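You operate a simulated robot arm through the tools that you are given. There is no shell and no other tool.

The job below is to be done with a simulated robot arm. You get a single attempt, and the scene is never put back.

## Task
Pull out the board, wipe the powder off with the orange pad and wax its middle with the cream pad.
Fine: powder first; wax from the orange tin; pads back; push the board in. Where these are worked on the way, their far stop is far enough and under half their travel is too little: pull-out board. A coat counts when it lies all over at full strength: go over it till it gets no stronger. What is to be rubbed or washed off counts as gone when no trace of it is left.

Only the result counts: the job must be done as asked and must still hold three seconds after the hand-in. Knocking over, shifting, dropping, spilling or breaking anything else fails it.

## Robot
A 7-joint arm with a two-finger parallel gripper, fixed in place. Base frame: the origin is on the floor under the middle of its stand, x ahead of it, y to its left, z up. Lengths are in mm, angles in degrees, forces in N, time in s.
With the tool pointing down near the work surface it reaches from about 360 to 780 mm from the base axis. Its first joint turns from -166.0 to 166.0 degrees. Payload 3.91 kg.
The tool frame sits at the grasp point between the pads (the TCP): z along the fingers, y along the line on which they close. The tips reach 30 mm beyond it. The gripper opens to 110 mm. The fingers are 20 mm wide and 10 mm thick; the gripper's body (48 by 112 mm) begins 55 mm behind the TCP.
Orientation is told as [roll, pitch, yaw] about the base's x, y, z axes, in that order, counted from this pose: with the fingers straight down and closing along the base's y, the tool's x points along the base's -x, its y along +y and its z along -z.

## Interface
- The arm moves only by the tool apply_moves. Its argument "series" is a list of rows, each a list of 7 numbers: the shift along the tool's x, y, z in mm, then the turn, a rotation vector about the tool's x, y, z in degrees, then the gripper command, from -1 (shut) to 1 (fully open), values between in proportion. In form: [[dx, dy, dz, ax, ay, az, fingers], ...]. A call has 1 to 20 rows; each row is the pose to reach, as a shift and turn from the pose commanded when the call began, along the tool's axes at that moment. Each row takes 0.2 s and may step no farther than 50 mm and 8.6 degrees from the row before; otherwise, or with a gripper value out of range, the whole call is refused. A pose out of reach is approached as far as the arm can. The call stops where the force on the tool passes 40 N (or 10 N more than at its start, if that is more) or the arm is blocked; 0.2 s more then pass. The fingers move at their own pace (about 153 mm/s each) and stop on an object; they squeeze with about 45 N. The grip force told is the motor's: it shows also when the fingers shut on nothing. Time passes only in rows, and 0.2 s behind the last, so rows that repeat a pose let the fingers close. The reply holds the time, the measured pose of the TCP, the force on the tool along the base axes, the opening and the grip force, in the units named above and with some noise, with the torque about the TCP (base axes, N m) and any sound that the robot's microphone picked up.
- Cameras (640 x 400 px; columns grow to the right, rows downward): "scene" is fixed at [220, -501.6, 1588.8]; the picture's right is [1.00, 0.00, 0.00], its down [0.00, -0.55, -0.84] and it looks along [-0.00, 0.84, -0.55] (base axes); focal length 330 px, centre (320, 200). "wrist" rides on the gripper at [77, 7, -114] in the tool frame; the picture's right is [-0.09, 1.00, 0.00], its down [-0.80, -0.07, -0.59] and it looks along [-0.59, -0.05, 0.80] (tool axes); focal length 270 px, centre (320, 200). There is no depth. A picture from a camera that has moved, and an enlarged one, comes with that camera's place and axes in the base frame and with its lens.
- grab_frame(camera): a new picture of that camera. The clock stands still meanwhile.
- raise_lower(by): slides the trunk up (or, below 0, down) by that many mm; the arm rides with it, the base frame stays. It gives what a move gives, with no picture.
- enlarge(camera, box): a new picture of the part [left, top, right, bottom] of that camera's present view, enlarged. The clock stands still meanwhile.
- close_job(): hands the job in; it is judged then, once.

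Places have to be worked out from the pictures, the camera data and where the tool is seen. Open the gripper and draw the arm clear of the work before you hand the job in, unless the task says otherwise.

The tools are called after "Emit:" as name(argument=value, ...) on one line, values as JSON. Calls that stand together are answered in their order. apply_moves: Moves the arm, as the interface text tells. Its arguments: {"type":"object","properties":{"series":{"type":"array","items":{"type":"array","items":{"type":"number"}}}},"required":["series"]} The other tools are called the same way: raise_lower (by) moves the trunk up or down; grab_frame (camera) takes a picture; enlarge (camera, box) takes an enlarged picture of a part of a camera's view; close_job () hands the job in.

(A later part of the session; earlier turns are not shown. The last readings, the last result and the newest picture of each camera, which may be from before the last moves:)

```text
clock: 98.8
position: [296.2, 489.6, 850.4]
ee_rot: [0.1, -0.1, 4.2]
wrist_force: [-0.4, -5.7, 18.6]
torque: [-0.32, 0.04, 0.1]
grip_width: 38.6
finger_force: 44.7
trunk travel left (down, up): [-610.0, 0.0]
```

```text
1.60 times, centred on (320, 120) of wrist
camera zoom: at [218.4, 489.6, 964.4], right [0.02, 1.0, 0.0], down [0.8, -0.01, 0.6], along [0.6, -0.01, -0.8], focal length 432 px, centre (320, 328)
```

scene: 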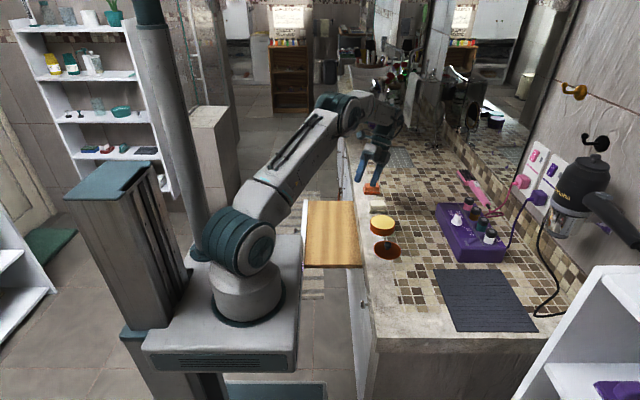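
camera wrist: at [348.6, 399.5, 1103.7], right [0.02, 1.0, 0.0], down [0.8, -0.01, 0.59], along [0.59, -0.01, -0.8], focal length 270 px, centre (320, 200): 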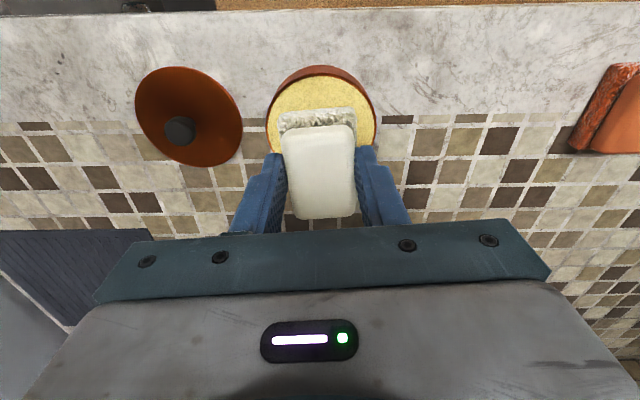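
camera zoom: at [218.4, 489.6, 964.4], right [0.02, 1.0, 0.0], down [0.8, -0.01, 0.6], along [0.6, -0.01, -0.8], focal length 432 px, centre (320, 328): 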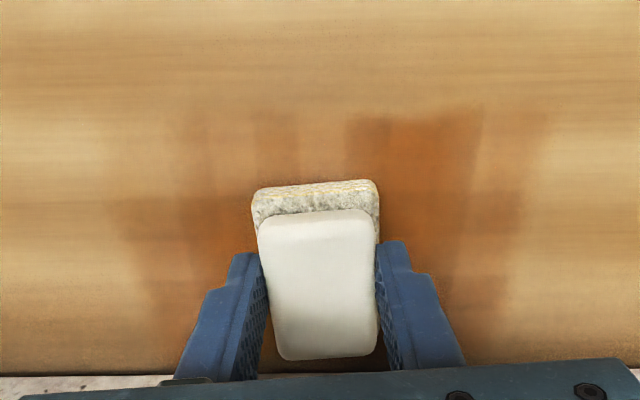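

The rubbed area darkens (wax coat) and the pad's sponge has lost most of its wax, so it needs reloading. I lift and look at the coat so far.

Emit:
apply_moves(series=[[0, 0, -15, 0, 0, 0, -1], [0, 0, -60, 0, 0, 0, -1], [10, 30, -100, 0, 0, 0, -1], [20, 70, -130, 0, 0, 0, -1], [20, 100, -140, 0, 0, 0, -1], [20, 100, -140, 0, 0, 0, -1]])

Emit:
grab_frame(camera="wrist")

Emit:
enlarge(camera="scene", box=[310, 200, 370, 260])

```text
refused: row 3 steps farther than a row can; nothing moved
```

```text
taken
camera wrist: at [218.4, 489.6, 964.4], right [0.02, 1.0, 0.0], down [0.8, -0.01, 0.6], along [0.6, -0.01, -0.8], focal length 270 px, centre (320, 200)
```

wrist: 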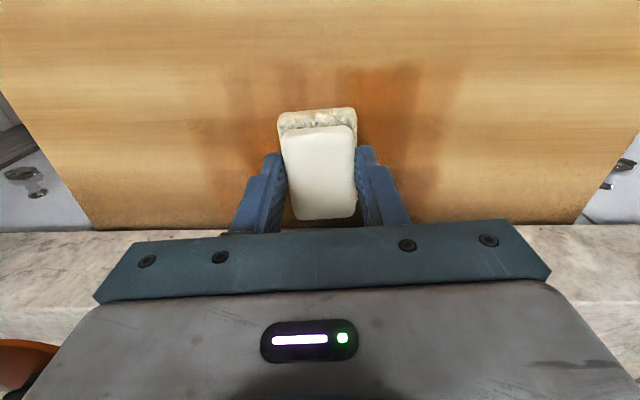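

```text
6.67 times, centred on (340, 230) of scene
camera zoom: at [220.0, -501.6, 1588.8], right [1.0, 0.0, 0.0], down [0.0, -0.55, -0.84], along [0.0, 0.84, -0.55], focal length 2201 px, centre (187, 0)
```

zoom: 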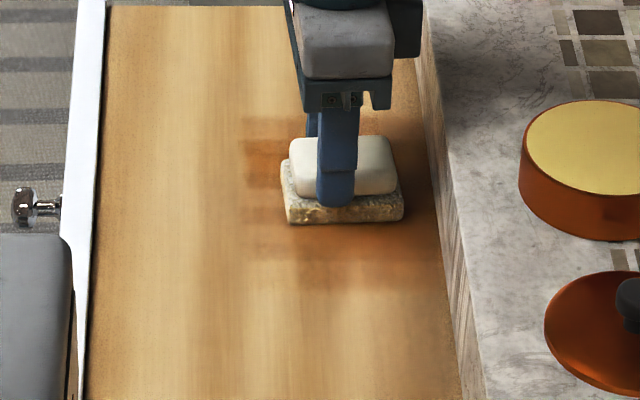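

I redo it within the step limits: lift, and carry the pad back over the tin, which also uncovers the board.

Emit:
apply_moves(series=[[0, 0, -15, 0, 0, 0, -1], [0, 0, -55, 0, 0, 0, -1], [0, 0, -95, 0, 0, 0, -1], [0, 0, -135, 0, 0, 0, -1], [-20, -16, -147, 0, 0, 0, -1], [-50, -40, -147, 0, 0, 0, -1], [-80, -65, -147, 0, 0, 0, -1], [-110, -90, -147, 0, 0, 0, -1], [-118.8, -97.4, -140, 0, 0, 0, -1], [-118.8, -97.4, -140, 0, 0, 0, -1]])

Emit:
enlarge(camera="scene", box=[310, 190, 380, 260])

Emit:
enlarge(camera="scene", box=[355, 185, 415, 245])

```text
clock: 101.0
position: [421.8, 402.1, 990.7]
ee_rot: [-0.1, 0.0, 4.1]
wrist_force: [0.0, -0.4, -0.1]
torque: [0.01, 0.0, 0.0]
grip_width: 38.5
finger_force: 45.2
trunk travel left (down, up): [-610.0, 0.0]
```

```text
5.71 times, centred on (345, 225) of scene
camera zoom: at [220.0, -501.6, 1588.8], right [1.0, 0.0, 0.0], down [0.0, -0.55, -0.84], along [0.0, 0.84, -0.55], focal length 1887 px, centre (177, 57)
```

zoom: 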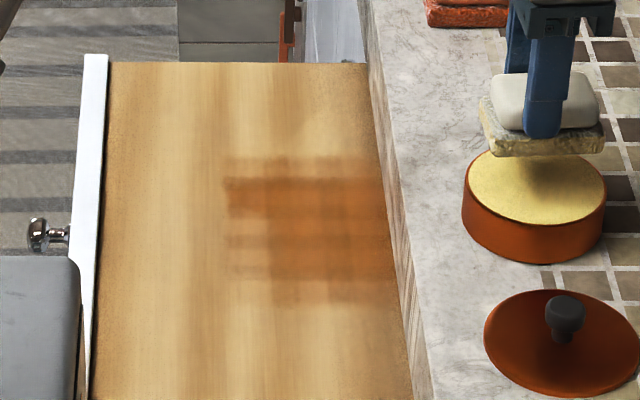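

```text
6.67 times, centred on (385, 215) of scene
camera zoom: at [220.0, -501.6, 1588.8], right [1.0, 0.0, 0.0], down [0.0, -0.55, -0.84], along [0.0, 0.84, -0.55], focal length 2201 px, centre (-113, 100)
```

zoom: 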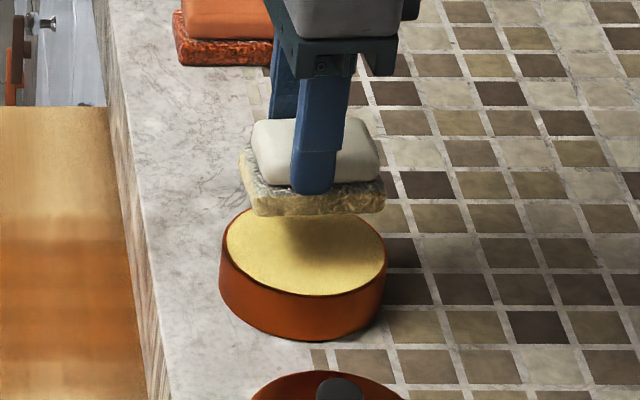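

The coat spans x≈245–355, y≈414–575 but is uneven, so more wax is needed. I dip the pad again.

Emit:
apply_moves(series=[[0, -1, 14, 0, 0, 0, -1], [0, -1, 26, 0, 0, 0, -1], [0, -1, 29.5, 0, 0, 0, -1], [0, -1, 31, 0, 0, 0, -1], [0, -1, 32.5, 0, 0, 0, -1], [0, -1, 33.5, 0, 0, 0, -1], [0, -1, 33.5, 0, 0, 0, -1], [0, -1, 33.5, 0, 0, 0, -1]])

Emit:
enlarge(camera="scene", box=[355, 195, 405, 245])

```text
clock: 102.8
position: [421.7, 400.3, 957.4]
ee_rot: [0.0, -0.2, 4.0]
wrist_force: [0.9, -0.7, 16.9]
torque: [-0.02, 0.1, 0.0]
grip_width: 38.5
finger_force: 45.0
trunk travel left (down, up): [-610.0, 0.0]
```

```text
8.00 times, centred on (380, 220) of scene
camera zoom: at [220.0, -501.6, 1588.8], right [1.0, 0.0, 0.0], down [0.0, -0.55, -0.84], along [0.0, 0.84, -0.55], focal length 2641 px, centre (-160, 40)
```

zoom: 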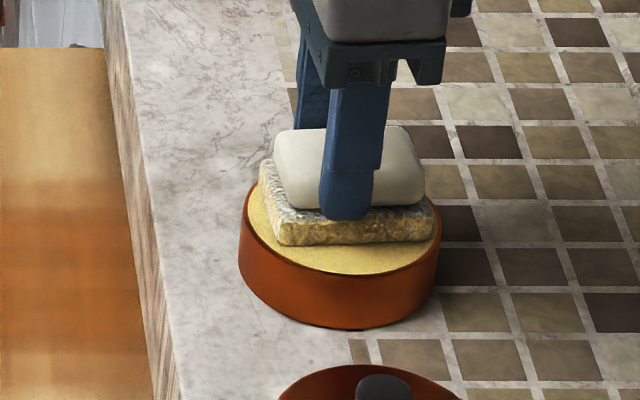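

Loaded again. I lift and carry the pad to the far end (y≈555) of the patch and approach the board.

Emit:
apply_moves(series=[[0, 0, -5, 0, 0, 0, -1], [0, 0, -20, 0, 0, 0, -1], [0, 0, -40, 0, 0, 0, -1], [22.7, 33, -40, 0, 0, 0, -1], [45.4, 66, -40, 0, 0, 0, -1], [68, 99, -40, 0, 0, 0, -1], [91, 132, -40, 0, 0, 0, -1], [113.3, 163, -35, 0, 0, 0, -1], [113.3, 163, 10, 0, 0, 0, -1], [113.3, 163, 55, 0, 0, 0, -1], [113.3, 163, 95, 0, 0, 0, -1], [113.3, 163, 104, 0, 0, 0, -1], [113.3, 163, 106, 0, 0, 0, -1], [113.3, 163, 106, 0, 0, 0, -1]])

```text
clock: 105.8
position: [298.9, 556.1, 849.8]
ee_rot: [0.0, -0.2, 4.0]
wrist_force: [0.2, -0.9, 6.4]
torque: [-0.05, -0.01, -0.02]
grip_width: 38.6
finger_force: 44.7
trunk travel left (down, up): [-610.0, 0.0]
```

Light contact (6 N). I press slightly more and stroke from y≈556 to 416 and back.

Emit:
apply_moves(series=[[0, 0, 0.9, 0, 0, 0, -1], [1.2, -17.5, 0.9, 0, 0, 0, -1], [2.4, -35, 0.9, 0, 0, 0, -1], [3.7, -52.5, 0.9, 0, 0, 0, -1], [4.9, -70, 0.9, 0, 0, 0, -1], [6.1, -87.5, 0.9, 0, 0, 0, -1], [7.3, -105, 0.9, 0, 0, 0, -1], [8.5, -122, 0.9, 0, 0, 0, -1], [9.4, -135, 0.9, 0, 0, 0, -1], [8.5, -122, 0.9, 0, 0, 0, -1], [7.3, -105, 0.9, 0, 0, 0, -1], [6.1, -87.5, 0.9, 0, 0, 0, -1], [4.9, -70, 0.9, 0, 0, 0, -1], [3.7, -52.5, 0.9, 0, 0, 0, -1], [2.4, -35, 0.9, 0, 0, 0, -1], [1.2, -17.5, 0.9, 0, 0, 0, -1], [0, 0, 0.9, 0, 0, 0, -1]])

Emit:
enlarge(camera="scene", box=[310, 190, 380, 260])

Emit:
grab_frame(camera="wrist")

```text
clock: 108.0
position: [300.1, 424.1, 850.3]
ee_rot: [-0.7, 0.1, 3.6]
wrist_force: [0.7, -11.2, 24.8]
torque: [-0.01, -0.32, -0.16]
grip_width: 38.6
finger_force: 45.5
trunk travel left (down, up): [-610.0, 0.0]
stopped in row 11: the force on the tool passed its limit at 45 N (the readings are from after the stop); the commanded pose is now the measured one
```

```text
5.71 times, centred on (345, 225) of scene
camera zoom: at [220.0, -501.6, 1588.8], right [1.0, 0.0, 0.0], down [0.0, -0.55, -0.84], along [0.0, 0.84, -0.55], focal length 1887 px, centre (177, 57)
```

zoom: 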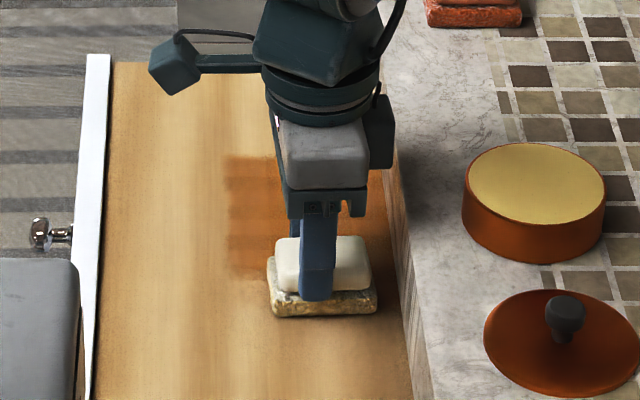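

```text
taken
camera wrist: at [222.2, 425.9, 964.2], right [0.03, 1.0, -0.01], down [0.8, -0.01, 0.59], along [0.59, -0.02, -0.8], focal length 270 px, centre (320, 200)
```

wrist: 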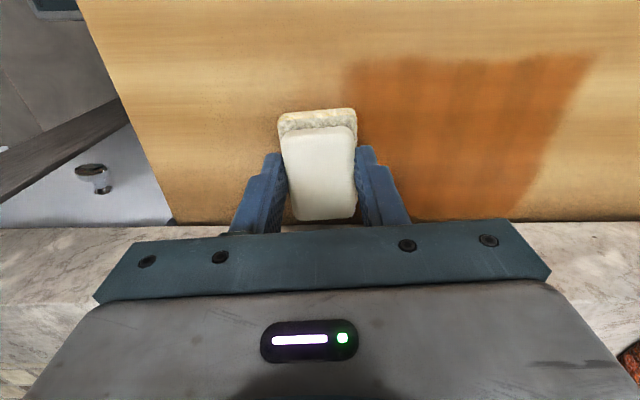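

The force rose past its limit near the low-y end, so I'll press lighter. The coat now looks strong between y≈440 and 575; I lift, go back to the tin and look at the uncovered board.

Emit:
apply_moves(series=[[0, 0, -10, -0.3, 0.1, -0.2, -1], [0, 0, -50, -0.7, 0.1, -0.4, -1], [0, 0, -95, -0.7, 0.1, -0.4, -1], [0, 0, -140, -0.7, 0.1, -0.4, -1], [-40, -10, -147, -0.7, 0.1, -0.4, -1], [-80, -21, -147, -0.7, 0.1, -0.4, -1], [-119.5, -31.5, -142, -0.7, 0.1, -0.4, -1], [-119.5, -31.5, -142, -0.7, 0.1, -0.4, -1]])

Emit:
enlarge(camera="scene", box=[310, 190, 380, 260])

Emit:
enlarge(camera="scene", box=[355, 185, 415, 245])

```text
clock: 109.8
position: [419.5, 406.4, 989.6]
ee_rot: [-0.1, 0.3, 4.2]
wrist_force: [0.2, -0.2, -0.3]
torque: [-0.01, -0.01, 0.02]
grip_width: 38.7
finger_force: 45.1
trunk travel left (down, up): [-610.0, 0.0]
```

```text
5.71 times, centred on (345, 225) of scene
camera zoom: at [220.0, -501.6, 1588.8], right [1.0, 0.0, 0.0], down [0.0, -0.55, -0.84], along [0.0, 0.84, -0.55], focal length 1887 px, centre (177, 57)
```

zoom: 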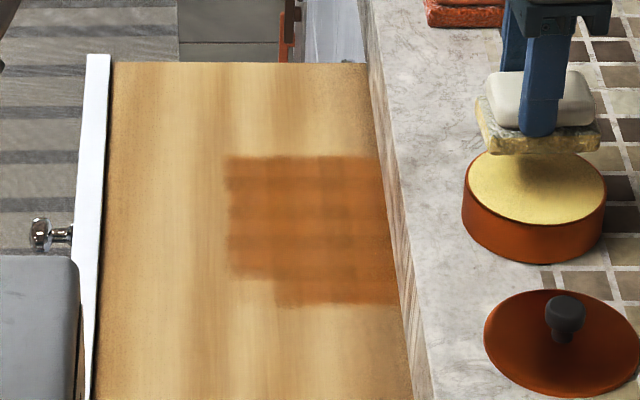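

```text
6.67 times, centred on (385, 215) of scene
camera zoom: at [220.0, -501.6, 1588.8], right [1.0, 0.0, 0.0], down [0.0, -0.55, -0.84], along [0.0, 0.84, -0.55], focal length 2201 px, centre (-113, 100)
```

zoom: 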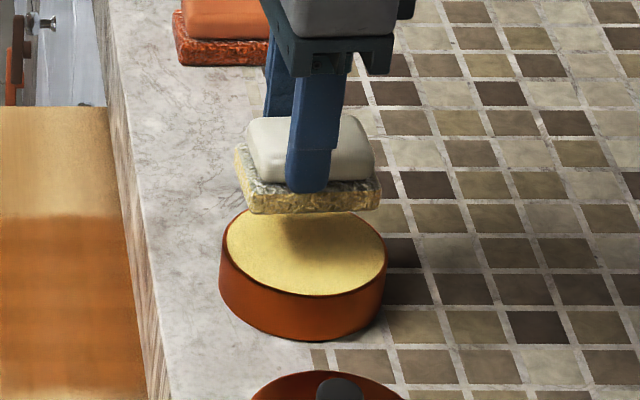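

The coat is now a clear rectangle (x≈245 to the slab, y≈414–575) with a notch at its near-left corner. I reload the pad.

Emit:
apply_moves(series=[[-1.6, -6, 14, 0, 0, 0, -1], [-1.6, -6, 26, 0, 0, 0, -1], [-1.6, -6, 29.5, 0, 0, 0, -1], [-1.6, -6, 31, 0, 0, 0, -1], [-1.6, -6, 32, 0, 0, 0, -1], [-1.6, -6, 32, 0, 0, 0, -1], [-1.6, -6, 32, 0, 0, 0, -1]])

Emit:
enlarge(camera="scene", box=[355, 195, 405, 245])

```text
clock: 111.4
position: [422.9, 398.2, 957.5]
ee_rot: [0.0, 0.3, 4.2]
wrist_force: [-0.9, -0.5, 1.4]
torque: [0.0, -0.07, 0.0]
grip_width: 38.5
finger_force: 45.5
trunk travel left (down, up): [-610.0, 0.0]
```

```text
8.00 times, centred on (380, 220) of scene
camera zoom: at [220.0, -501.6, 1588.8], right [1.0, 0.0, 0.0], down [0.0, -0.55, -0.84], along [0.0, 0.84, -0.55], focal length 2641 px, centre (-160, 40)
```

zoom: 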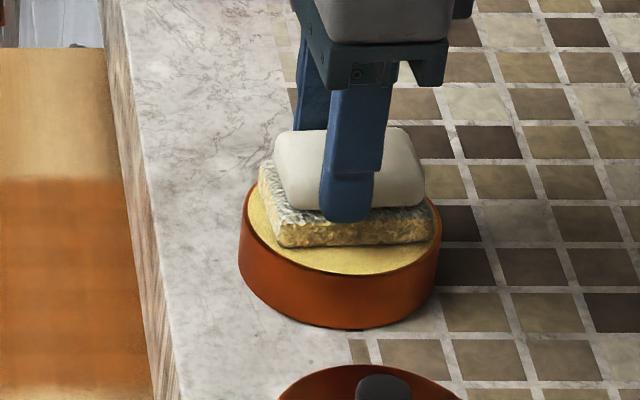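

Barely touching; I press a little further to take up wax.

Emit:
apply_moves(series=[[0, 0, 1, 0, 0, 0, -1], [0, 0, 2, 0, 0, 0, -1], [0, 0, 2, 0, 0, 0, -1], [0, 0, 2, 0, 0, 0, -1]])

```text
clock: 112.4
position: [422.0, 398.7, 956.5]
ee_rot: [0.1, 0.1, 4.2]
wrist_force: [2.3, 0.8, 18.6]
torque: [0.01, -0.35, -0.01]
grip_width: 38.6
finger_force: 44.5
trunk travel left (down, up): [-610.0, 0.0]
```

Good, 18 N. I carry the pad to the near-left corner of the patch (x≈275, y≈415) and approach.

Emit:
apply_moves(series=[[0, 0, -5, 0, 0, 0, -1], [0, 0, -22, 0, 0, 0, -1], [0, 0, -42, 0, 0, 0, -1], [36, 7, -42, 0, 0, 0, -1], [73, 14, -42, 0, 0, 0, -1], [110, 20, -42, 0, 0, 0, -1], [145.4, 27, -40, 0, 0, 0, -1], [145.4, 27, 5, 0, 0, 0, -1], [145.4, 27, 50, 0, 0, 0, -1], [145.4, 27, 90, 0, 0, 0, -1], [145.4, 27, 101, 0, 0, 0, -1], [145.4, 27, 103, 0, 0, 0, -1], [145.4, 27, 103, 0, 0, 0, -1]])

```text
clock: 115.2
position: [275.8, 415.0, 853.5]
ee_rot: [0.0, 0.3, 4.3]
wrist_force: [0.2, -0.2, -0.9]
torque: [-0.01, -0.01, 0.04]
grip_width: 38.3
finger_force: 44.9
trunk travel left (down, up): [-610.0, 0.0]
```

Emit:
apply_moves(series=[[0, 0, 1, 0, 0, 0, -1], [0, 0, 2, 0, 0, 0, -1], [0, 0, 3, 0, 0, 0, -1], [0, 0, 3.6, 0, 0, 0, -1], [0, 0, 3.6, 0, 0, 0, -1]])

```text
clock: 116.4
position: [274.1, 415.6, 849.7]
ee_rot: [0.0, 0.2, 4.2]
wrist_force: [-1.5, -0.1, 6.0]
torque: [0.02, -0.2, 0.01]
grip_width: 38.6
finger_force: 44.7
trunk travel left (down, up): [-610.0, 0.0]
```

Light 6 N contact. I stroke along y from 415 to ~575 and back at low pressure.

Emit:
apply_moves(series=[[0, 0, 0.3, 0, 0, 0, -1], [-1.2, 16, 0.3, 0, 0, 0, -1], [-2.3, 32, 0.3, 0, 0, 0, -1], [-3.5, 48, 0.3, 0, 0, 0, -1], [-4.7, 64, 0.3, 0, 0, 0, -1], [-5.8, 80, 0.3, 0, 0, 0, -1], [-7, 96, 0.3, 0, 0, 0, -1], [-8.2, 112, 0.3, 0, 0, 0, -1], [-9.3, 128, 0.3, 0, 0, 0, -1], [-10.5, 144, 0.3, 0, 0, 0, -1], [-11.4, 156, 0.3, 0, 0, 0, -1], [-10.5, 144, 0.3, 0, 0, 0, -1], [-9.3, 128, 0.3, 0, 0, 0, -1], [-8.2, 112, 0.3, 0, 0, 0, -1], [-7, 96, 0.3, 0, 0, 0, -1], [-5.8, 80, 0.3, 0, 0, 0, -1], [-4.7, 64, 0.3, 0, 0, 0, -1], [-3.5, 48, 0.3, 0, 0, 0, -1], [-2.3, 32, 0.3, 0, 0, 0, -1], [-1.2, 16, 0.3, 0, 0, 0, -1]])

Emit:
grab_frame(camera="wrist")

Emit:
enlarge(camera="scene", box=[310, 190, 380, 260])

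```text
clock: 120.6
position: [274.8, 431.2, 849.6]
ee_rot: [0.0, 0.1, 4.2]
wrist_force: [0.1, 5.2, 16.3]
torque: [0.2, -0.03, 0.08]
grip_width: 38.6
finger_force: 45.2
trunk travel left (down, up): [-610.0, 0.0]
```

```text
taken
camera wrist: at [197.5, 431.0, 964.3], right [0.01, 1.0, 0.0], down [0.81, -0.01, 0.59], along [0.59, -0.01, -0.81], focal length 270 px, centre (320, 200)
```

wrist: 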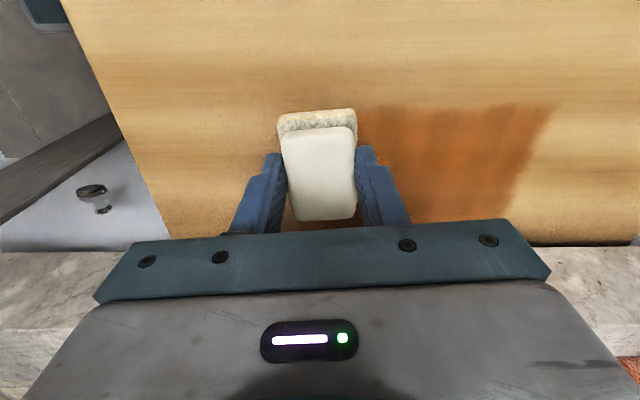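

```text
5.71 times, centred on (345, 225) of scene
camera zoom: at [220.0, -501.6, 1588.8], right [1.0, 0.0, 0.0], down [0.0, -0.55, -0.84], along [0.0, 0.84, -0.55], focal length 1887 px, centre (177, 57)
```

zoom: 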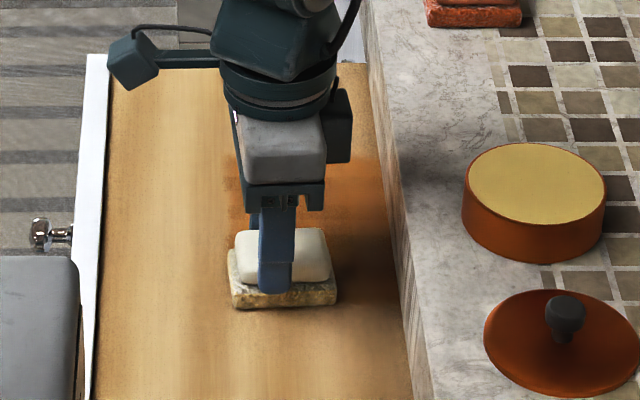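

The coat's left edge stays at x≈246 and its ends at y≈414 and 573, so the waxable patch is bounded there. I lift, return toward the tin and view the uncovered patch.

Emit:
apply_moves(series=[[0, 0, -10, 0, 0, 0, -1], [0, 0, -50, 0, 0, 0, -1], [0, 0, -95, 0, 0, 0, -1], [0, 0, -140, 0, 0, 0, -1], [-36, -10, -147, 0, 0, 0, -1], [-73, -20, -147, 0, 0, 0, -1], [-110, -30, -147, 0, 0, 0, -1], [-144, -41, -142, 0, 0, 0, -1], [-144, -41, -142, 0, 0, 0, -1]])

Emit:
enlarge(camera="scene", box=[320, 200, 370, 250])

Emit:
enlarge(camera="wrist", box=[300, 0, 640, 120])

```text
clock: 122.6
position: [422.0, 402.1, 989.7]
ee_rot: [0.1, 0.3, 4.2]
wrist_force: [-0.2, -0.1, 0.3]
torque: [0.03, -0.01, 0.0]
grip_width: 38.6
finger_force: 44.9
trunk travel left (down, up): [-610.0, 0.0]
```

```text
8.00 times, centred on (345, 225) of scene
camera zoom: at [220.0, -501.6, 1588.8], right [1.0, 0.0, 0.0], down [0.0, -0.55, -0.84], along [0.0, 0.84, -0.55], focal length 2641 px, centre (120, 0)
```

zoom: 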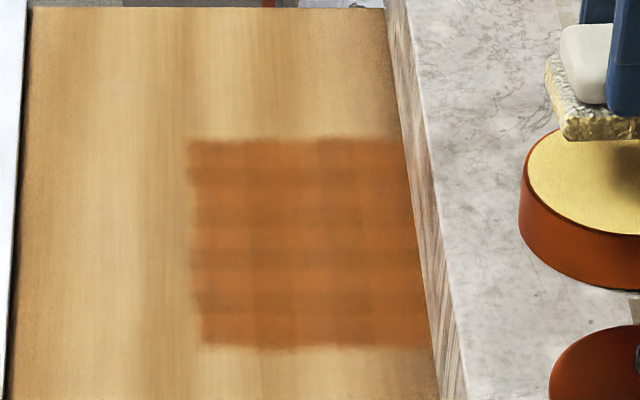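

```text
1.88 times, centred on (470, 60) of wrist
camera zoom: at [344.8, 401.0, 1104.8], right [0.01, 1.0, 0.0], down [0.81, -0.01, 0.59], along [0.59, -0.01, -0.81], focal length 509 px, centre (38, 464)
```

zoom: 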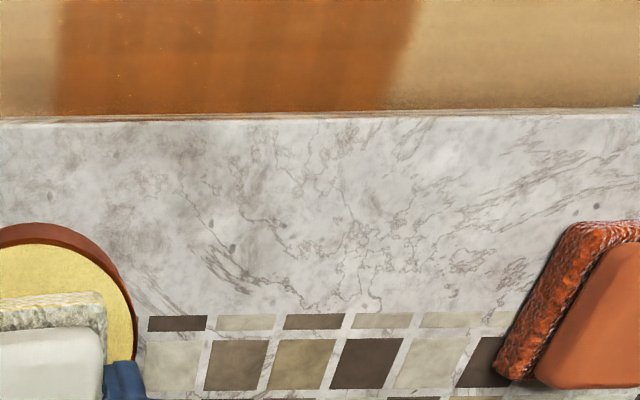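

The whole visible rectangle is coated, but it reaches right to the slab edge, so part may be hidden underneath. I reload, then work the strip next to the slab and try to drag the board further out.

Emit:
apply_moves(series=[[0, -2, 14, 0, 0, 0, -1], [0, -2, 26, 0, 0, 0, -1], [0, -2, 30, 0, 0, 0, -1], [0, -2, 32, 0, 0, 0, -1], [0, -2, 33.5, 0, 0, 0, -1], [0, -2, 33.5, 0, 0, 0, -1], [0, -2, 33.5, 0, 0, 0, -1]])

```text
clock: 124.2
position: [422.9, 398.5, 958.7]
ee_rot: [0.0, 0.3, 4.2]
wrist_force: [-0.2, 0.0, 1.8]
torque: [-0.03, 0.01, -0.04]
grip_width: 38.6
finger_force: 44.8
trunk travel left (down, up): [-610.0, 0.0]
```

Emit:
apply_moves(series=[[0, 0, 1, 0, 0, 0, -1], [0, 0, 2.2, 0, 0, 0, -1], [0, 0, 2.2, 0, 0, 0, -1], [0, 0, 2.2, 0, 0, 0, -1]])

Emit:
enlarge(camera="scene", box=[355, 195, 405, 245])

```text
clock: 125.2
position: [421.5, 397.5, 955.8]
ee_rot: [0.1, 0.1, 4.2]
wrist_force: [2.0, 2.2, 21.4]
torque: [-0.02, -0.03, -0.04]
grip_width: 38.4
finger_force: 45.2
trunk travel left (down, up): [-610.0, 0.0]
```

```text
8.00 times, centred on (380, 220) of scene
camera zoom: at [220.0, -501.6, 1588.8], right [1.0, 0.0, 0.0], down [0.0, -0.55, -0.84], along [0.0, 0.84, -0.55], focal length 2641 px, centre (-160, 40)
```

zoom: 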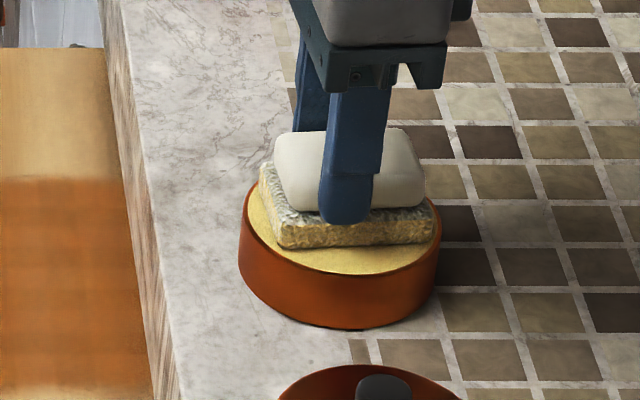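

Loaded. I bring the pad to x≈314, y≈420 and approach the board.

Emit:
apply_moves(series=[[0, 0, -5, 0, 0, 0, -1], [0, 0, -22, 0, 0, 0, -1], [0, 0, -42, 0, 0, 0, -1], [36, 10, -42, 0, 0, 0, -1], [72, 20, -42, 0, 0, 0, -1], [105.6, 30, -40, 0, 0, 0, -1], [105.6, 30, 5, 0, 0, 0, -1], [105.6, 30, 50, 0, 0, 0, -1], [105.6, 30, 90, 0, 0, 0, -1], [105.6, 30, 101, 0, 0, 0, -1], [105.6, 30, 104, 0, 0, 0, -1], [105.6, 30, 106, 0, 0, 0, -1], [105.6, 30, 106, 0, 0, 0, -1]])

Emit:
grab_frame(camera="wrist")

```text
clock: 127.0
position: [313.1, 422.8, 921.2]
ee_rot: [0.0, 0.3, 4.3]
wrist_force: [-7.4, -6.8, 17.6]
torque: [-0.4, -0.44, -0.33]
grip_width: 38.7
finger_force: 44.9
trunk travel left (down, up): [-610.0, 0.0]
stopped in row 8: the force on the tool passed its limit at 82 N (the readings are from after the stop); the commanded pose is now the measured one
```

```text
taken
camera wrist: at [236.1, 421.8, 1036.6], right [0.01, 1.0, 0.0], down [0.81, -0.01, 0.59], along [0.59, -0.01, -0.81], focal length 270 px, centre (320, 200)
```

wrist: 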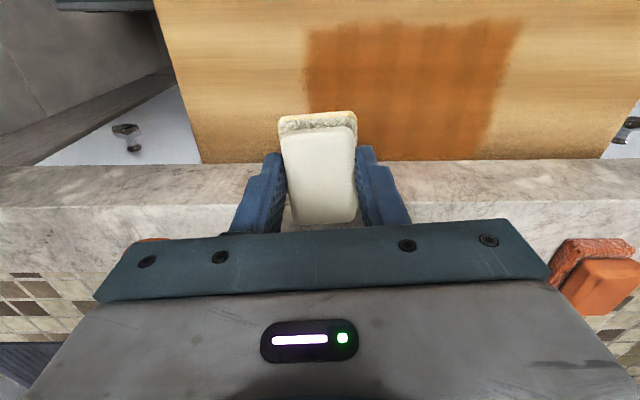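

The pad caught the slab's top edge on the way down: the cream pad sits ~6 mm further forward in the grip than I assumed. I lift off and inspect.

Emit:
apply_moves(series=[[3, 0, -15, 0, 0, 0, -1], [10, 0, -40, 0, 0, 0, -1], [15, 0, -60, 0, 0, 0, -1], [15, 0, -60, 0, 0, 0, -1]])

Emit:
grab_frame(camera="wrist")

Emit:
enlarge(camera="wrist", box=[220, 90, 420, 230])

Emit:
enlarge(camera="scene", box=[310, 180, 380, 250])

```text
clock: 128.0
position: [299.3, 420.5, 980.4]
ee_rot: [0.0, 0.3, 4.2]
wrist_force: [-0.5, -0.1, -0.5]
torque: [-0.01, -0.01, 0.03]
grip_width: 38.4
finger_force: 45.2
trunk travel left (down, up): [-610.0, 0.0]
```

```text
taken
camera wrist: at [222.3, 421.2, 1095.0], right [0.01, 1.0, 0.0], down [0.81, -0.01, 0.59], along [0.59, -0.01, -0.81], focal length 270 px, centre (320, 200)
```

wrist: 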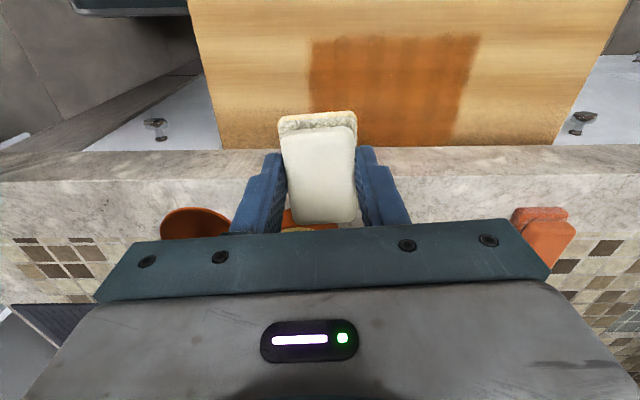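

```text
2.86 times, centred on (320, 160) of wrist
camera zoom: at [222.3, 421.2, 1095.0], right [0.01, 1.0, 0.0], down [0.81, -0.01, 0.59], along [0.59, -0.01, -0.81], focal length 772 px, centre (320, 314)
```

zoom: 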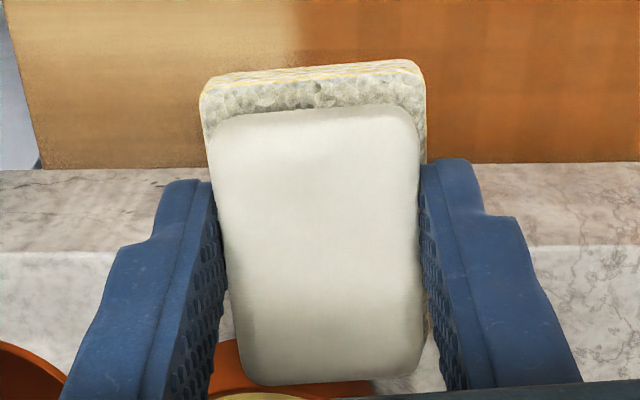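

```text
5.71 times, centred on (345, 215) of scene
camera zoom: at [220.0, -501.6, 1588.8], right [1.0, 0.0, 0.0], down [0.0, -0.55, -0.84], along [0.0, 0.84, -0.55], focal length 1887 px, centre (177, 114)
```

zoom: 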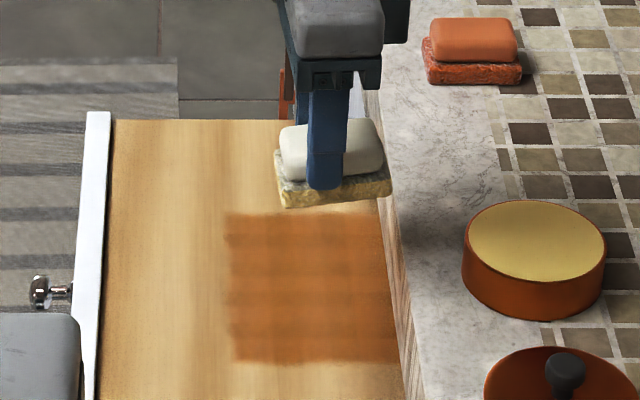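

The pad got pitched a few degrees in the grip by that bump. I look closer to gauge the tilt.

Emit:
enlarge(camera="scene", box=[335, 180, 375, 220])

```text
10.00 times, centred on (355, 200) of scene
camera zoom: at [220.0, -501.6, 1588.8], right [1.0, 0.0, 0.0], down [0.0, -0.55, -0.84], along [0.0, 0.84, -0.55], focal length 3302 px, centre (-30, 200)
```

zoom: 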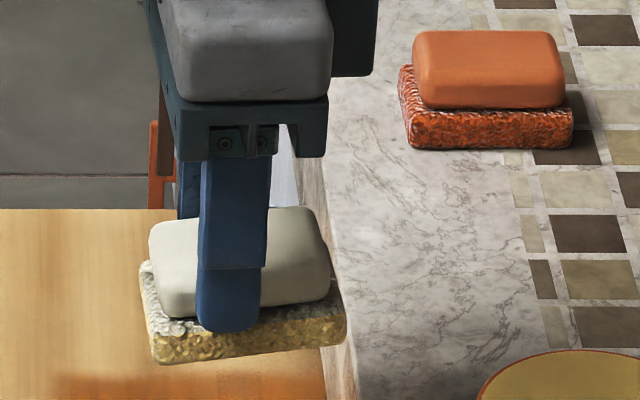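

The pad is pitched ~5.4° (front up), sitting ~5 mm forward. I pitch the tool +5.4° to level it and descend over the board well clear of the slab.

Emit:
apply_moves(series=[[0, 0, 20, 0, 2.5, 0, -1], [0, 0, 60, 0, 5.2, 0, -1], [0, 0, 95, 0, 5.2, 0, -1], [0, 0, 118, 0, 5.2, 0, -1], [0, 0, 122, 0, 5.2, 0, -1], [0, 0, 122, 0, 5.2, 0, -1]])

Emit:
enlarge(camera="scene", box=[325, 215, 375, 265])

```text
clock: 129.4
position: [299.8, 420.3, 857.1]
ee_rot: [0.1, 5.4, 4.2]
wrist_force: [-0.5, 0.4, 0.1]
torque: [0.01, 0.02, -0.02]
grip_width: 38.9
finger_force: 45.1
trunk travel left (down, up): [-610.0, 0.0]
```

```text
8.00 times, centred on (350, 240) of scene
camera zoom: at [220.0, -501.6, 1588.8], right [1.0, 0.0, 0.0], down [0.0, -0.55, -0.84], along [0.0, 0.84, -0.55], focal length 2641 px, centre (80, -120)
```

zoom: 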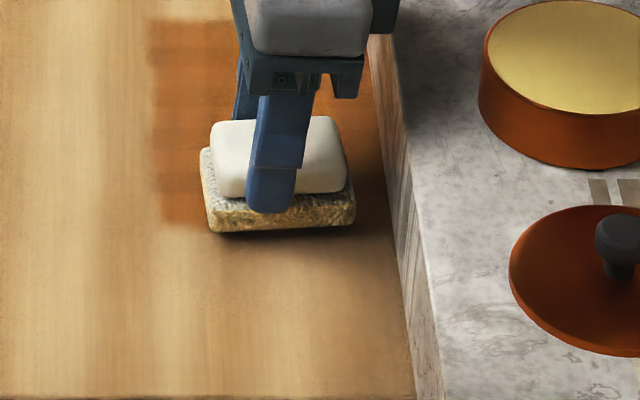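

The pad is level now. I feel for contact in small steps.

Emit:
apply_moves(series=[[0, 0, 2, 0, 0, 0, -1], [0, 0, 4, 0, 0, 0, -1], [0, 0, 6, 0, 0, 0, -1], [0, 0, 6, 0, 0, 0, -1]])

```text
clock: 130.4
position: [298.5, 420.8, 851.7]
ee_rot: [0.1, 5.4, 4.2]
wrist_force: [0.0, 0.3, -0.1]
torque: [0.01, 0.01, 0.0]
grip_width: 38.5
finger_force: 44.8
trunk travel left (down, up): [-610.0, 0.0]
```

Emit:
apply_moves(series=[[0, 0, 1, 0, 0, 0, -1], [0, 0, 2, 0, 0, 0, -1], [0, 0, 3, 0, 0, 0, -1], [0, 0, 3, 0, 0, 0, -1]])

```text
clock: 131.4
position: [298.2, 420.3, 849.8]
ee_rot: [0.1, 5.4, 4.2]
wrist_force: [-0.8, 0.4, -0.6]
torque: [0.0, 0.01, 0.08]
grip_width: 38.3
finger_force: 44.8
trunk travel left (down, up): [-610.0, 0.0]
```

Emit:
apply_moves(series=[[0, 0, 1, 0, 0, 0, -1], [0, 0, 2, 0, 0, 0, -1], [0, 0, 2, 0, 0, 0, -1]])

```text
clock: 132.2
position: [299.4, 421.5, 848.7]
ee_rot: [0.2, 5.3, 4.3]
wrist_force: [0.8, -0.8, 17.1]
torque: [-0.13, 0.43, -0.03]
grip_width: 38.3
finger_force: 44.7
trunk travel left (down, up): [-610.0, 0.0]
```

Contact at 17 N. I ease slightly and stroke from y≈421 to 571 and back over the patch.

Emit:
apply_moves(series=[[0, 0, -0.7, 0, 0, 0, -1], [-1.2, 16, -0.7, 0, 0, 0, -1], [-2.3, 32, -0.7, 0, 0, 0, -1], [-3.5, 48, -0.7, 0, 0, 0, -1], [-4.7, 64, -0.7, 0, 0, 0, -1], [-5.8, 80, -0.7, 0, 0, 0, -1], [-7, 96, -0.7, 0, 0, 0, -1], [-8.2, 112, -0.7, 0, 0, 0, -1], [-9.3, 128, -0.7, 0, 0, 0, -1], [-10.6, 146, -0.7, 0, 0, 0, -1], [-9.3, 128, -0.7, 0, 0, 0, -1], [-8.2, 112, -0.7, 0, 0, 0, -1], [-7, 96, -0.7, 0, 0, 0, -1], [-5.8, 80, -0.7, 0, 0, 0, -1], [-4.7, 64, -0.7, 0, 0, 0, -1], [-3.5, 48, -0.7, 0, 0, 0, -1], [-2.3, 32, -0.7, 0, 0, 0, -1], [-1.2, 16, -0.7, 0, 0, 0, -1], [0, 0, -0.7, 0, 0, 0, -1]])

Emit:
enlarge(camera="scene", box=[310, 190, 380, 260])

```text
clock: 136.2
position: [298.8, 420.8, 848.7]
ee_rot: [0.0, 5.5, 4.1]
wrist_force: [-0.3, 4.3, 13.3]
torque: [0.12, 0.0, 0.03]
grip_width: 38.5
finger_force: 44.8
trunk travel left (down, up): [-610.0, 0.0]
```

```text
5.71 times, centred on (345, 225) of scene
camera zoom: at [220.0, -501.6, 1588.8], right [1.0, 0.0, 0.0], down [0.0, -0.55, -0.84], along [0.0, 0.84, -0.55], focal length 1887 px, centre (177, 57)
```

zoom: 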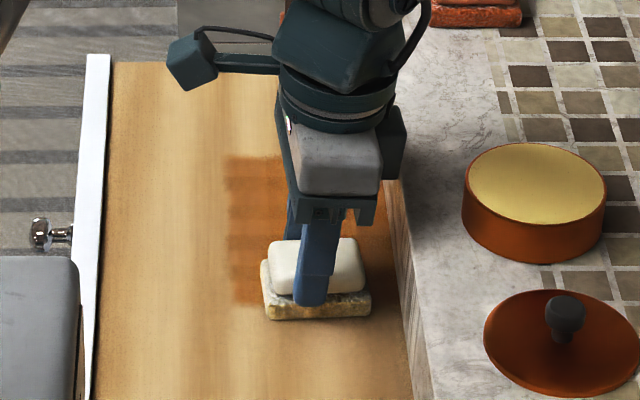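

Before finishing the coat I test whether the board can still come out: with the pad pressed on it, I drag gently toward −x.

Emit:
apply_moves(series=[[6, 0, 0.8, 0, 0, 0, -1], [12, 0, 1.4, 0, 0, 0, -1], [18, 0, 2, 0, 0, 0, -1], [24, 0, 2.5, 0, 0, 0, -1], [30, 0, 3.1, 0, 0, 0, -1]])

Emit:
enlarge(camera="scene", box=[310, 190, 380, 260])

```text
clock: 137.4
position: [268.0, 419.3, 847.3]
ee_rot: [0.2, 5.5, 4.3]
wrist_force: [1.5, 8.2, 19.8]
torque: [0.19, 0.02, -0.01]
grip_width: 38.7
finger_force: 45.0
trunk travel left (down, up): [-610.0, 0.0]
```

```text
5.71 times, centred on (345, 225) of scene
camera zoom: at [220.0, -501.6, 1588.8], right [1.0, 0.0, 0.0], down [0.0, -0.55, -0.84], along [0.0, 0.84, -0.55], focal length 1887 px, centre (177, 57)
```

zoom: 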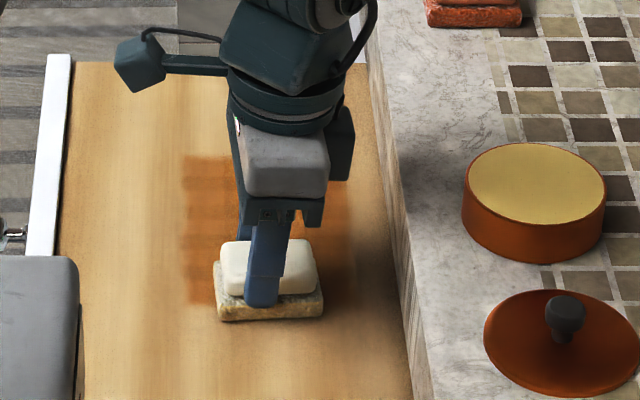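

Useful: the board came along about 28 mm and now the whole waxed rectangle is exposed (x≈216–327). I lift, go reload at the tin, and view the patch uncovered.

Emit:
apply_moves(series=[[1.4, 0, -15, 0, 0, 0, -1], [5, 0, -55, 0, 0, 0, -1], [9.4, 0, -100, 0, 0, 0, -1], [13.8, 0, -146, 0, 0, 0, -1], [-25, -7.7, -149, 0, 0, 0, -1], [-64, -15.4, -152, 0, 0, 0, -1], [-103, -23, -154, 0, 0, 0, -1], [-142.2, -30.8, -156, 0, 0, 0, -1], [-142.2, -30.8, -156, 0, 0, 0, -1]])

Emit:
enlarge(camera="scene", box=[310, 195, 370, 255])

Emit:
enlarge(camera="scene", box=[355, 185, 415, 245])

```text
clock: 139.4
position: [426.4, 398.9, 990.0]
ee_rot: [0.2, 5.4, 4.3]
wrist_force: [-0.3, 0.1, -0.6]
torque: [-0.02, 0.0, -0.02]
grip_width: 38.3
finger_force: 44.7
trunk travel left (down, up): [-610.0, 0.0]
```

```text
6.67 times, centred on (340, 225) of scene
camera zoom: at [220.0, -501.6, 1588.8], right [1.0, 0.0, 0.0], down [0.0, -0.55, -0.84], along [0.0, 0.84, -0.55], focal length 2201 px, centre (187, 33)
```

zoom: 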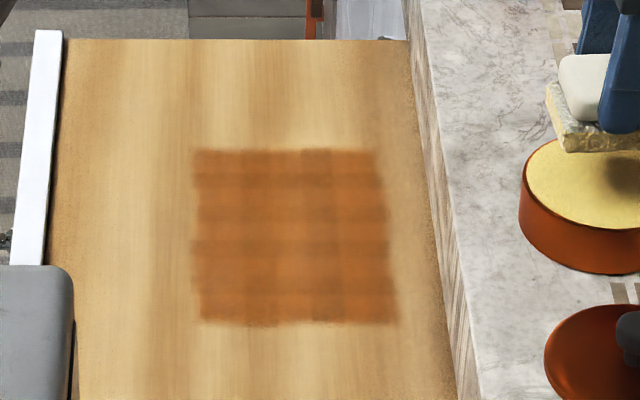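

```text
6.67 times, centred on (385, 215) of scene
camera zoom: at [220.0, -501.6, 1588.8], right [1.0, 0.0, 0.0], down [0.0, -0.55, -0.84], along [0.0, 0.84, -0.55], focal length 2201 px, centre (-113, 100)
```

zoom: 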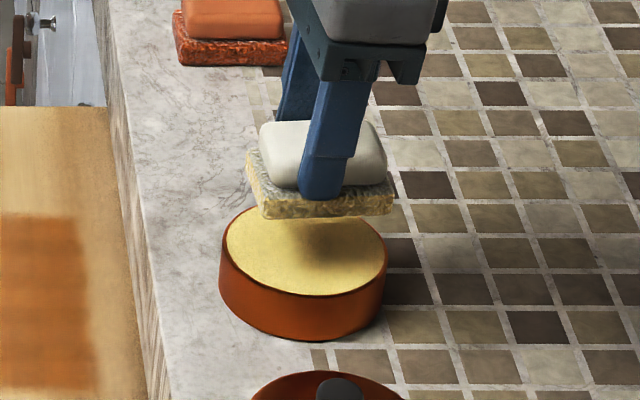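

The whole patch is visible and evenly coated, with faint bands. I reload once more to go over all of it again.

Emit:
apply_moves(series=[[-1.4, 0.5, 15, 0, 0, 0, -1], [-2.5, 1, 27, 0, 0, 0, -1], [-2.9, 1, 31, 0, 0, 0, -1], [-3.1, 1, 33, 0, 0, 0, -1], [-3.1, 1, 33, 0, 0, 0, -1]])

```text
clock: 140.6
position: [425.6, 400.6, 955.6]
ee_rot: [0.1, 5.4, 4.2]
wrist_force: [0.9, 0.7, -0.6]
torque: [-0.02, 0.0, -0.02]
grip_width: 38.7
finger_force: 45.0
trunk travel left (down, up): [-610.0, 0.0]
```

Emit:
apply_moves(series=[[-0.1, 0, 1, 0, 0, 0, -1], [-0.2, 0, 2, 0, 0, 0, -1], [-0.2, 0, 2, 0, 0, 0, -1]])

```text
clock: 141.4
position: [426.7, 400.6, 955.9]
ee_rot: [0.1, 5.3, 4.2]
wrist_force: [-0.1, -0.2, 13.9]
torque: [0.02, 0.09, 0.0]
grip_width: 38.4
finger_force: 45.8
trunk travel left (down, up): [-610.0, 0.0]
```

Loaded (14 N). I carry the pad to the left part of the patch (x≈250, y≈425).

Emit:
apply_moves(series=[[0.5, 0, -5, 0, 0, 0, -1], [2, 0, -22, 0, 0, 0, -1], [3.8, 0, -40, 0, 0, 0, -1], [47.2, 9.3, -35.3, 0, 0, 0, -1], [90.5, 18.6, -30.7, 0, 0, 0, -1], [133.8, 28, -26, 0, 0, 0, -1], [177.2, 37.3, -21.4, 0, 0, 0, -1], [173.9, 37.3, 14, 0, 0, 0, -1], [170.5, 37.3, 49, 0, 0, 0, -1], [167.2, 37.3, 84, 0, 0, 0, -1], [164, 37.3, 118, 0, 0, 0, -1], [164, 37.3, 118, 0, 0, 0, -1]])

```text
clock: 144.0
position: [249.9, 424.4, 852.3]
ee_rot: [0.1, 5.4, 4.2]
wrist_force: [0.3, 0.0, -0.3]
torque: [0.01, -0.03, 0.0]
grip_width: 38.4
finger_force: 44.9
trunk travel left (down, up): [-610.0, 0.0]
```

Emit:
apply_moves(series=[[0, 0, 1.2, 0, 0, 0, -1], [0, 0, 2.4, 0, 0, 0, -1], [0, 0, 3.6, 0, 0, 0, -1], [0, 0, 4.2, 0, 0, 0, -1], [0, 0, 4.2, 0, 0, 0, -1]])

```text
clock: 145.2
position: [249.8, 426.2, 849.4]
ee_rot: [0.1, 5.4, 4.1]
wrist_force: [-0.2, -0.5, 4.4]
torque: [0.0, -0.13, -0.01]
grip_width: 38.6
finger_force: 45.1
trunk travel left (down, up): [-610.0, 0.0]
```

Light contact. I stroke this line to y≈566 and back.

Emit:
apply_moves(series=[[0, 0, 0.6, 0, 0, 0, -1], [-1.2, 16, 0.6, 0, 0, 0, -1], [-2.3, 32, 0.6, 0, 0, 0, -1], [-3.5, 48, 0.6, 0, 0, 0, -1], [-4.7, 64, 0.6, 0, 0, 0, -1], [-5.8, 80, 0.6, 0, 0, 0, -1], [-7, 96, 0.6, 0, 0, 0, -1], [-8.2, 112, 0.6, 0, 0, 0, -1], [-9.3, 128, 0.6, 0, 0, 0, -1], [-10.4, 142, 0.6, 0, 0, 0, -1], [-9.3, 128, 0.6, 0, 0, 0, -1], [-8.2, 112, 0.6, 0, 0, 0, -1], [-7, 96, 0.6, 0, 0, 0, -1], [-5.8, 80, 0.6, 0, 0, 0, -1], [-4.7, 64, 0.6, 0, 0, 0, -1], [-3.5, 48, 0.6, 0, 0, 0, -1], [-2.3, 32, 0.6, 0, 0, 0, -1], [-1.2, 16, 0.6, 0, 0, 0, -1], [0, 0, 0.6, 0, 0, 0, -1]])

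Emit:
enlarge(camera="scene", box=[310, 195, 370, 255])

```text
clock: 149.2
position: [249.1, 425.2, 848.6]
ee_rot: [0.1, 5.4, 4.2]
wrist_force: [0.2, 7.9, 23.2]
torque: [0.24, -0.12, 0.05]
grip_width: 38.5
finger_force: 44.6
trunk travel left (down, up): [-610.0, 0.0]
```

```text
6.67 times, centred on (340, 225) of scene
camera zoom: at [220.0, -501.6, 1588.8], right [1.0, 0.0, 0.0], down [0.0, -0.55, -0.84], along [0.0, 0.84, -0.55], focal length 2201 px, centre (187, 33)
```

zoom: 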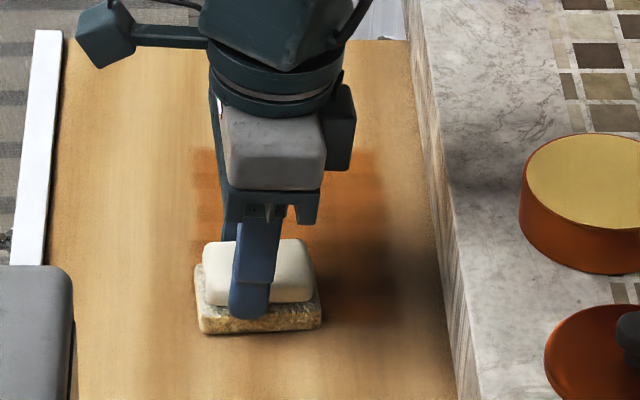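

Next line over the right part (x≈296) with a small lift between.

Emit:
apply_moves(series=[[1, 0, -10, 0, 0, 0, -1], [-22, -1.7, -12, 0, 0, 0, -1], [-44.8, -3.4, -14, 0, 0, 0, -1], [-45.6, -3.4, -7, 0, 0, 0, -1], [-45.6, -3.4, -5.5, 0, 0, 0, -1], [-45.6, -3.4, -5.5, 0, 0, 0, -1]])

```text
clock: 150.6
position: [295.0, 425.9, 849.1]
ee_rot: [0.0, 5.5, 4.2]
wrist_force: [-0.5, -0.2, -0.3]
torque: [-0.01, 0.02, 0.0]
grip_width: 38.4
finger_force: 45.7
trunk travel left (down, up): [-610.0, 0.0]
```

Emit:
apply_moves(series=[[0, 0, 0.8, 0, 0, 0, -1], [0, 0, 1.6, 0, 0, 0, -1], [-1.2, 16, 1.6, 0, 0, 0, -1], [-2.3, 32, 1.6, 0, 0, 0, -1], [-3.5, 48, 1.6, 0, 0, 0, -1], [-4.7, 64, 1.6, 0, 0, 0, -1], [-5.8, 80, 1.6, 0, 0, 0, -1], [-7, 96, 1.6, 0, 0, 0, -1], [-8.2, 112, 1.6, 0, 0, 0, -1], [-9.3, 128, 1.6, 0, 0, 0, -1], [-10.4, 142, 1.6, 0, 0, 0, -1], [-9.3, 128, 1.6, 0, 0, 0, -1], [-8.2, 112, 1.6, 0, 0, 0, -1], [-7, 96, 1.6, 0, 0, 0, -1], [-5.8, 80, 1.6, 0, 0, 0, -1], [-4.7, 64, 1.6, 0, 0, 0, -1], [-3.5, 48, 1.6, 0, 0, 0, -1], [-2.3, 32, 1.6, 0, 0, 0, -1], [-1.2, 16, 1.6, 0, 0, 0, -1], [0, 0, 1.6, 0, 0, 0, -1]])

```text
clock: 154.8
position: [295.3, 424.9, 847.6]
ee_rot: [0.1, 5.4, 4.2]
wrist_force: [1.4, 6.8, 22.9]
torque: [0.22, -0.15, 0.06]
grip_width: 38.6
finger_force: 45.3
trunk travel left (down, up): [-610.0, 0.0]
```

I lift off and go back to the tin, then compare the coat with before.

Emit:
apply_moves(series=[[1.4, 0, -15, 0, 0, 0, -1], [5, 0, -55, 0, 0, 0, -1], [9.4, 0, -100, 0, 0, 0, -1], [13.6, 0, -144.4, 0, 0, 0, -1], [-24, -10, -147, 0, 0, 0, -1], [-60, -20, -150, 0, 0, 0, -1], [-96, -30, -153, 0, 0, 0, -1], [-115, -34.4, -154, 0, 0, 0, -1], [-115, -34.4, -154, 0, 0, 0, -1]])

Emit:
enlarge(camera="scene", box=[310, 195, 370, 255])

Emit:
enlarge(camera="scene", box=[355, 185, 415, 245])

```text
clock: 156.8
position: [427.6, 398.3, 988.7]
ee_rot: [-0.1, 5.5, 4.3]
wrist_force: [0.8, 0.5, -0.1]
torque: [0.01, 0.02, -0.01]
grip_width: 38.5
finger_force: 45.8
trunk travel left (down, up): [-610.0, 0.0]
```

```text
6.67 times, centred on (340, 225) of scene
camera zoom: at [220.0, -501.6, 1588.8], right [1.0, 0.0, 0.0], down [0.0, -0.55, -0.84], along [0.0, 0.84, -0.55], focal length 2201 px, centre (187, 33)
```

zoom: 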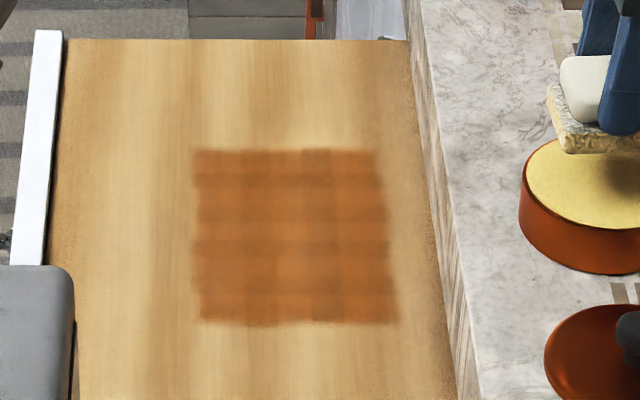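

```text
6.67 times, centred on (385, 215) of scene
camera zoom: at [220.0, -501.6, 1588.8], right [1.0, 0.0, 0.0], down [0.0, -0.55, -0.84], along [0.0, 0.84, -0.55], focal length 2201 px, centre (-113, 100)
```

zoom: 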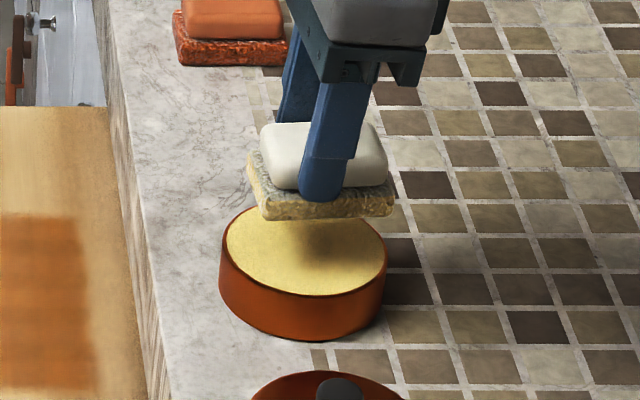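

I move the wrist camera over the patch for a close look at its evenness.

Emit:
apply_moves(series=[[34, 20, -8, 0, 0, 0, -1], [68, 45, -8, 0, 0, 0, -1], [103, 75, -8, 0, 0, 0, -1], [136.9, 101.9, -8, 0, 0, 0, -1], [136.9, 101.9, -8, 0, 0, 0, -1]])

Emit:
grab_frame(camera="wrist")

Emit:
enlarge(camera="wrist", box=[190, 0, 430, 150])

```text
clock: 158.0
position: [284.0, 491.1, 1010.5]
ee_rot: [0.1, 5.3, 4.2]
wrist_force: [0.8, 0.3, 0.1]
torque: [0.02, 0.0, -0.01]
grip_width: 38.7
finger_force: 46.0
trunk travel left (down, up): [-610.0, 0.0]
```

```text
taken
camera wrist: at [217.3, 492.5, 1131.4], right [0.02, 1.0, -0.01], down [0.86, -0.01, 0.52], along [0.52, -0.01, -0.86], focal length 270 px, centre (320, 200)
```

wrist: 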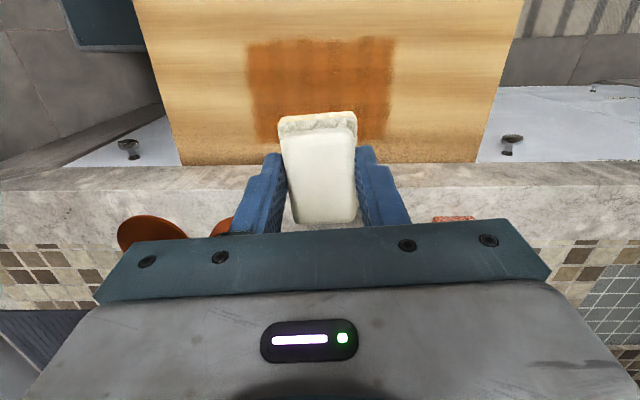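

```text
2.67 times, centred on (310, 75) of wrist
camera zoom: at [217.3, 492.5, 1131.4], right [0.02, 1.0, -0.01], down [0.86, -0.01, 0.52], along [0.52, -0.01, -0.86], focal length 721 px, centre (347, 533)
```

zoom: 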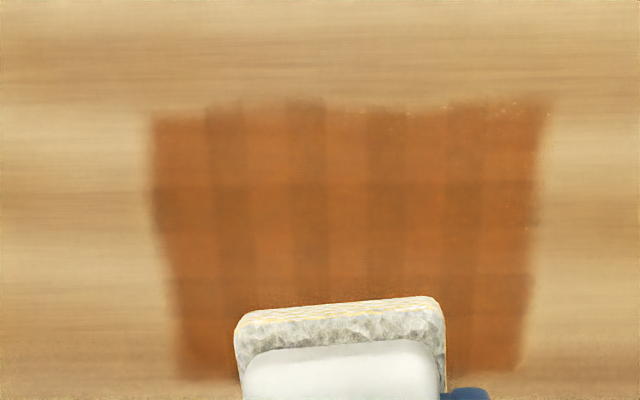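

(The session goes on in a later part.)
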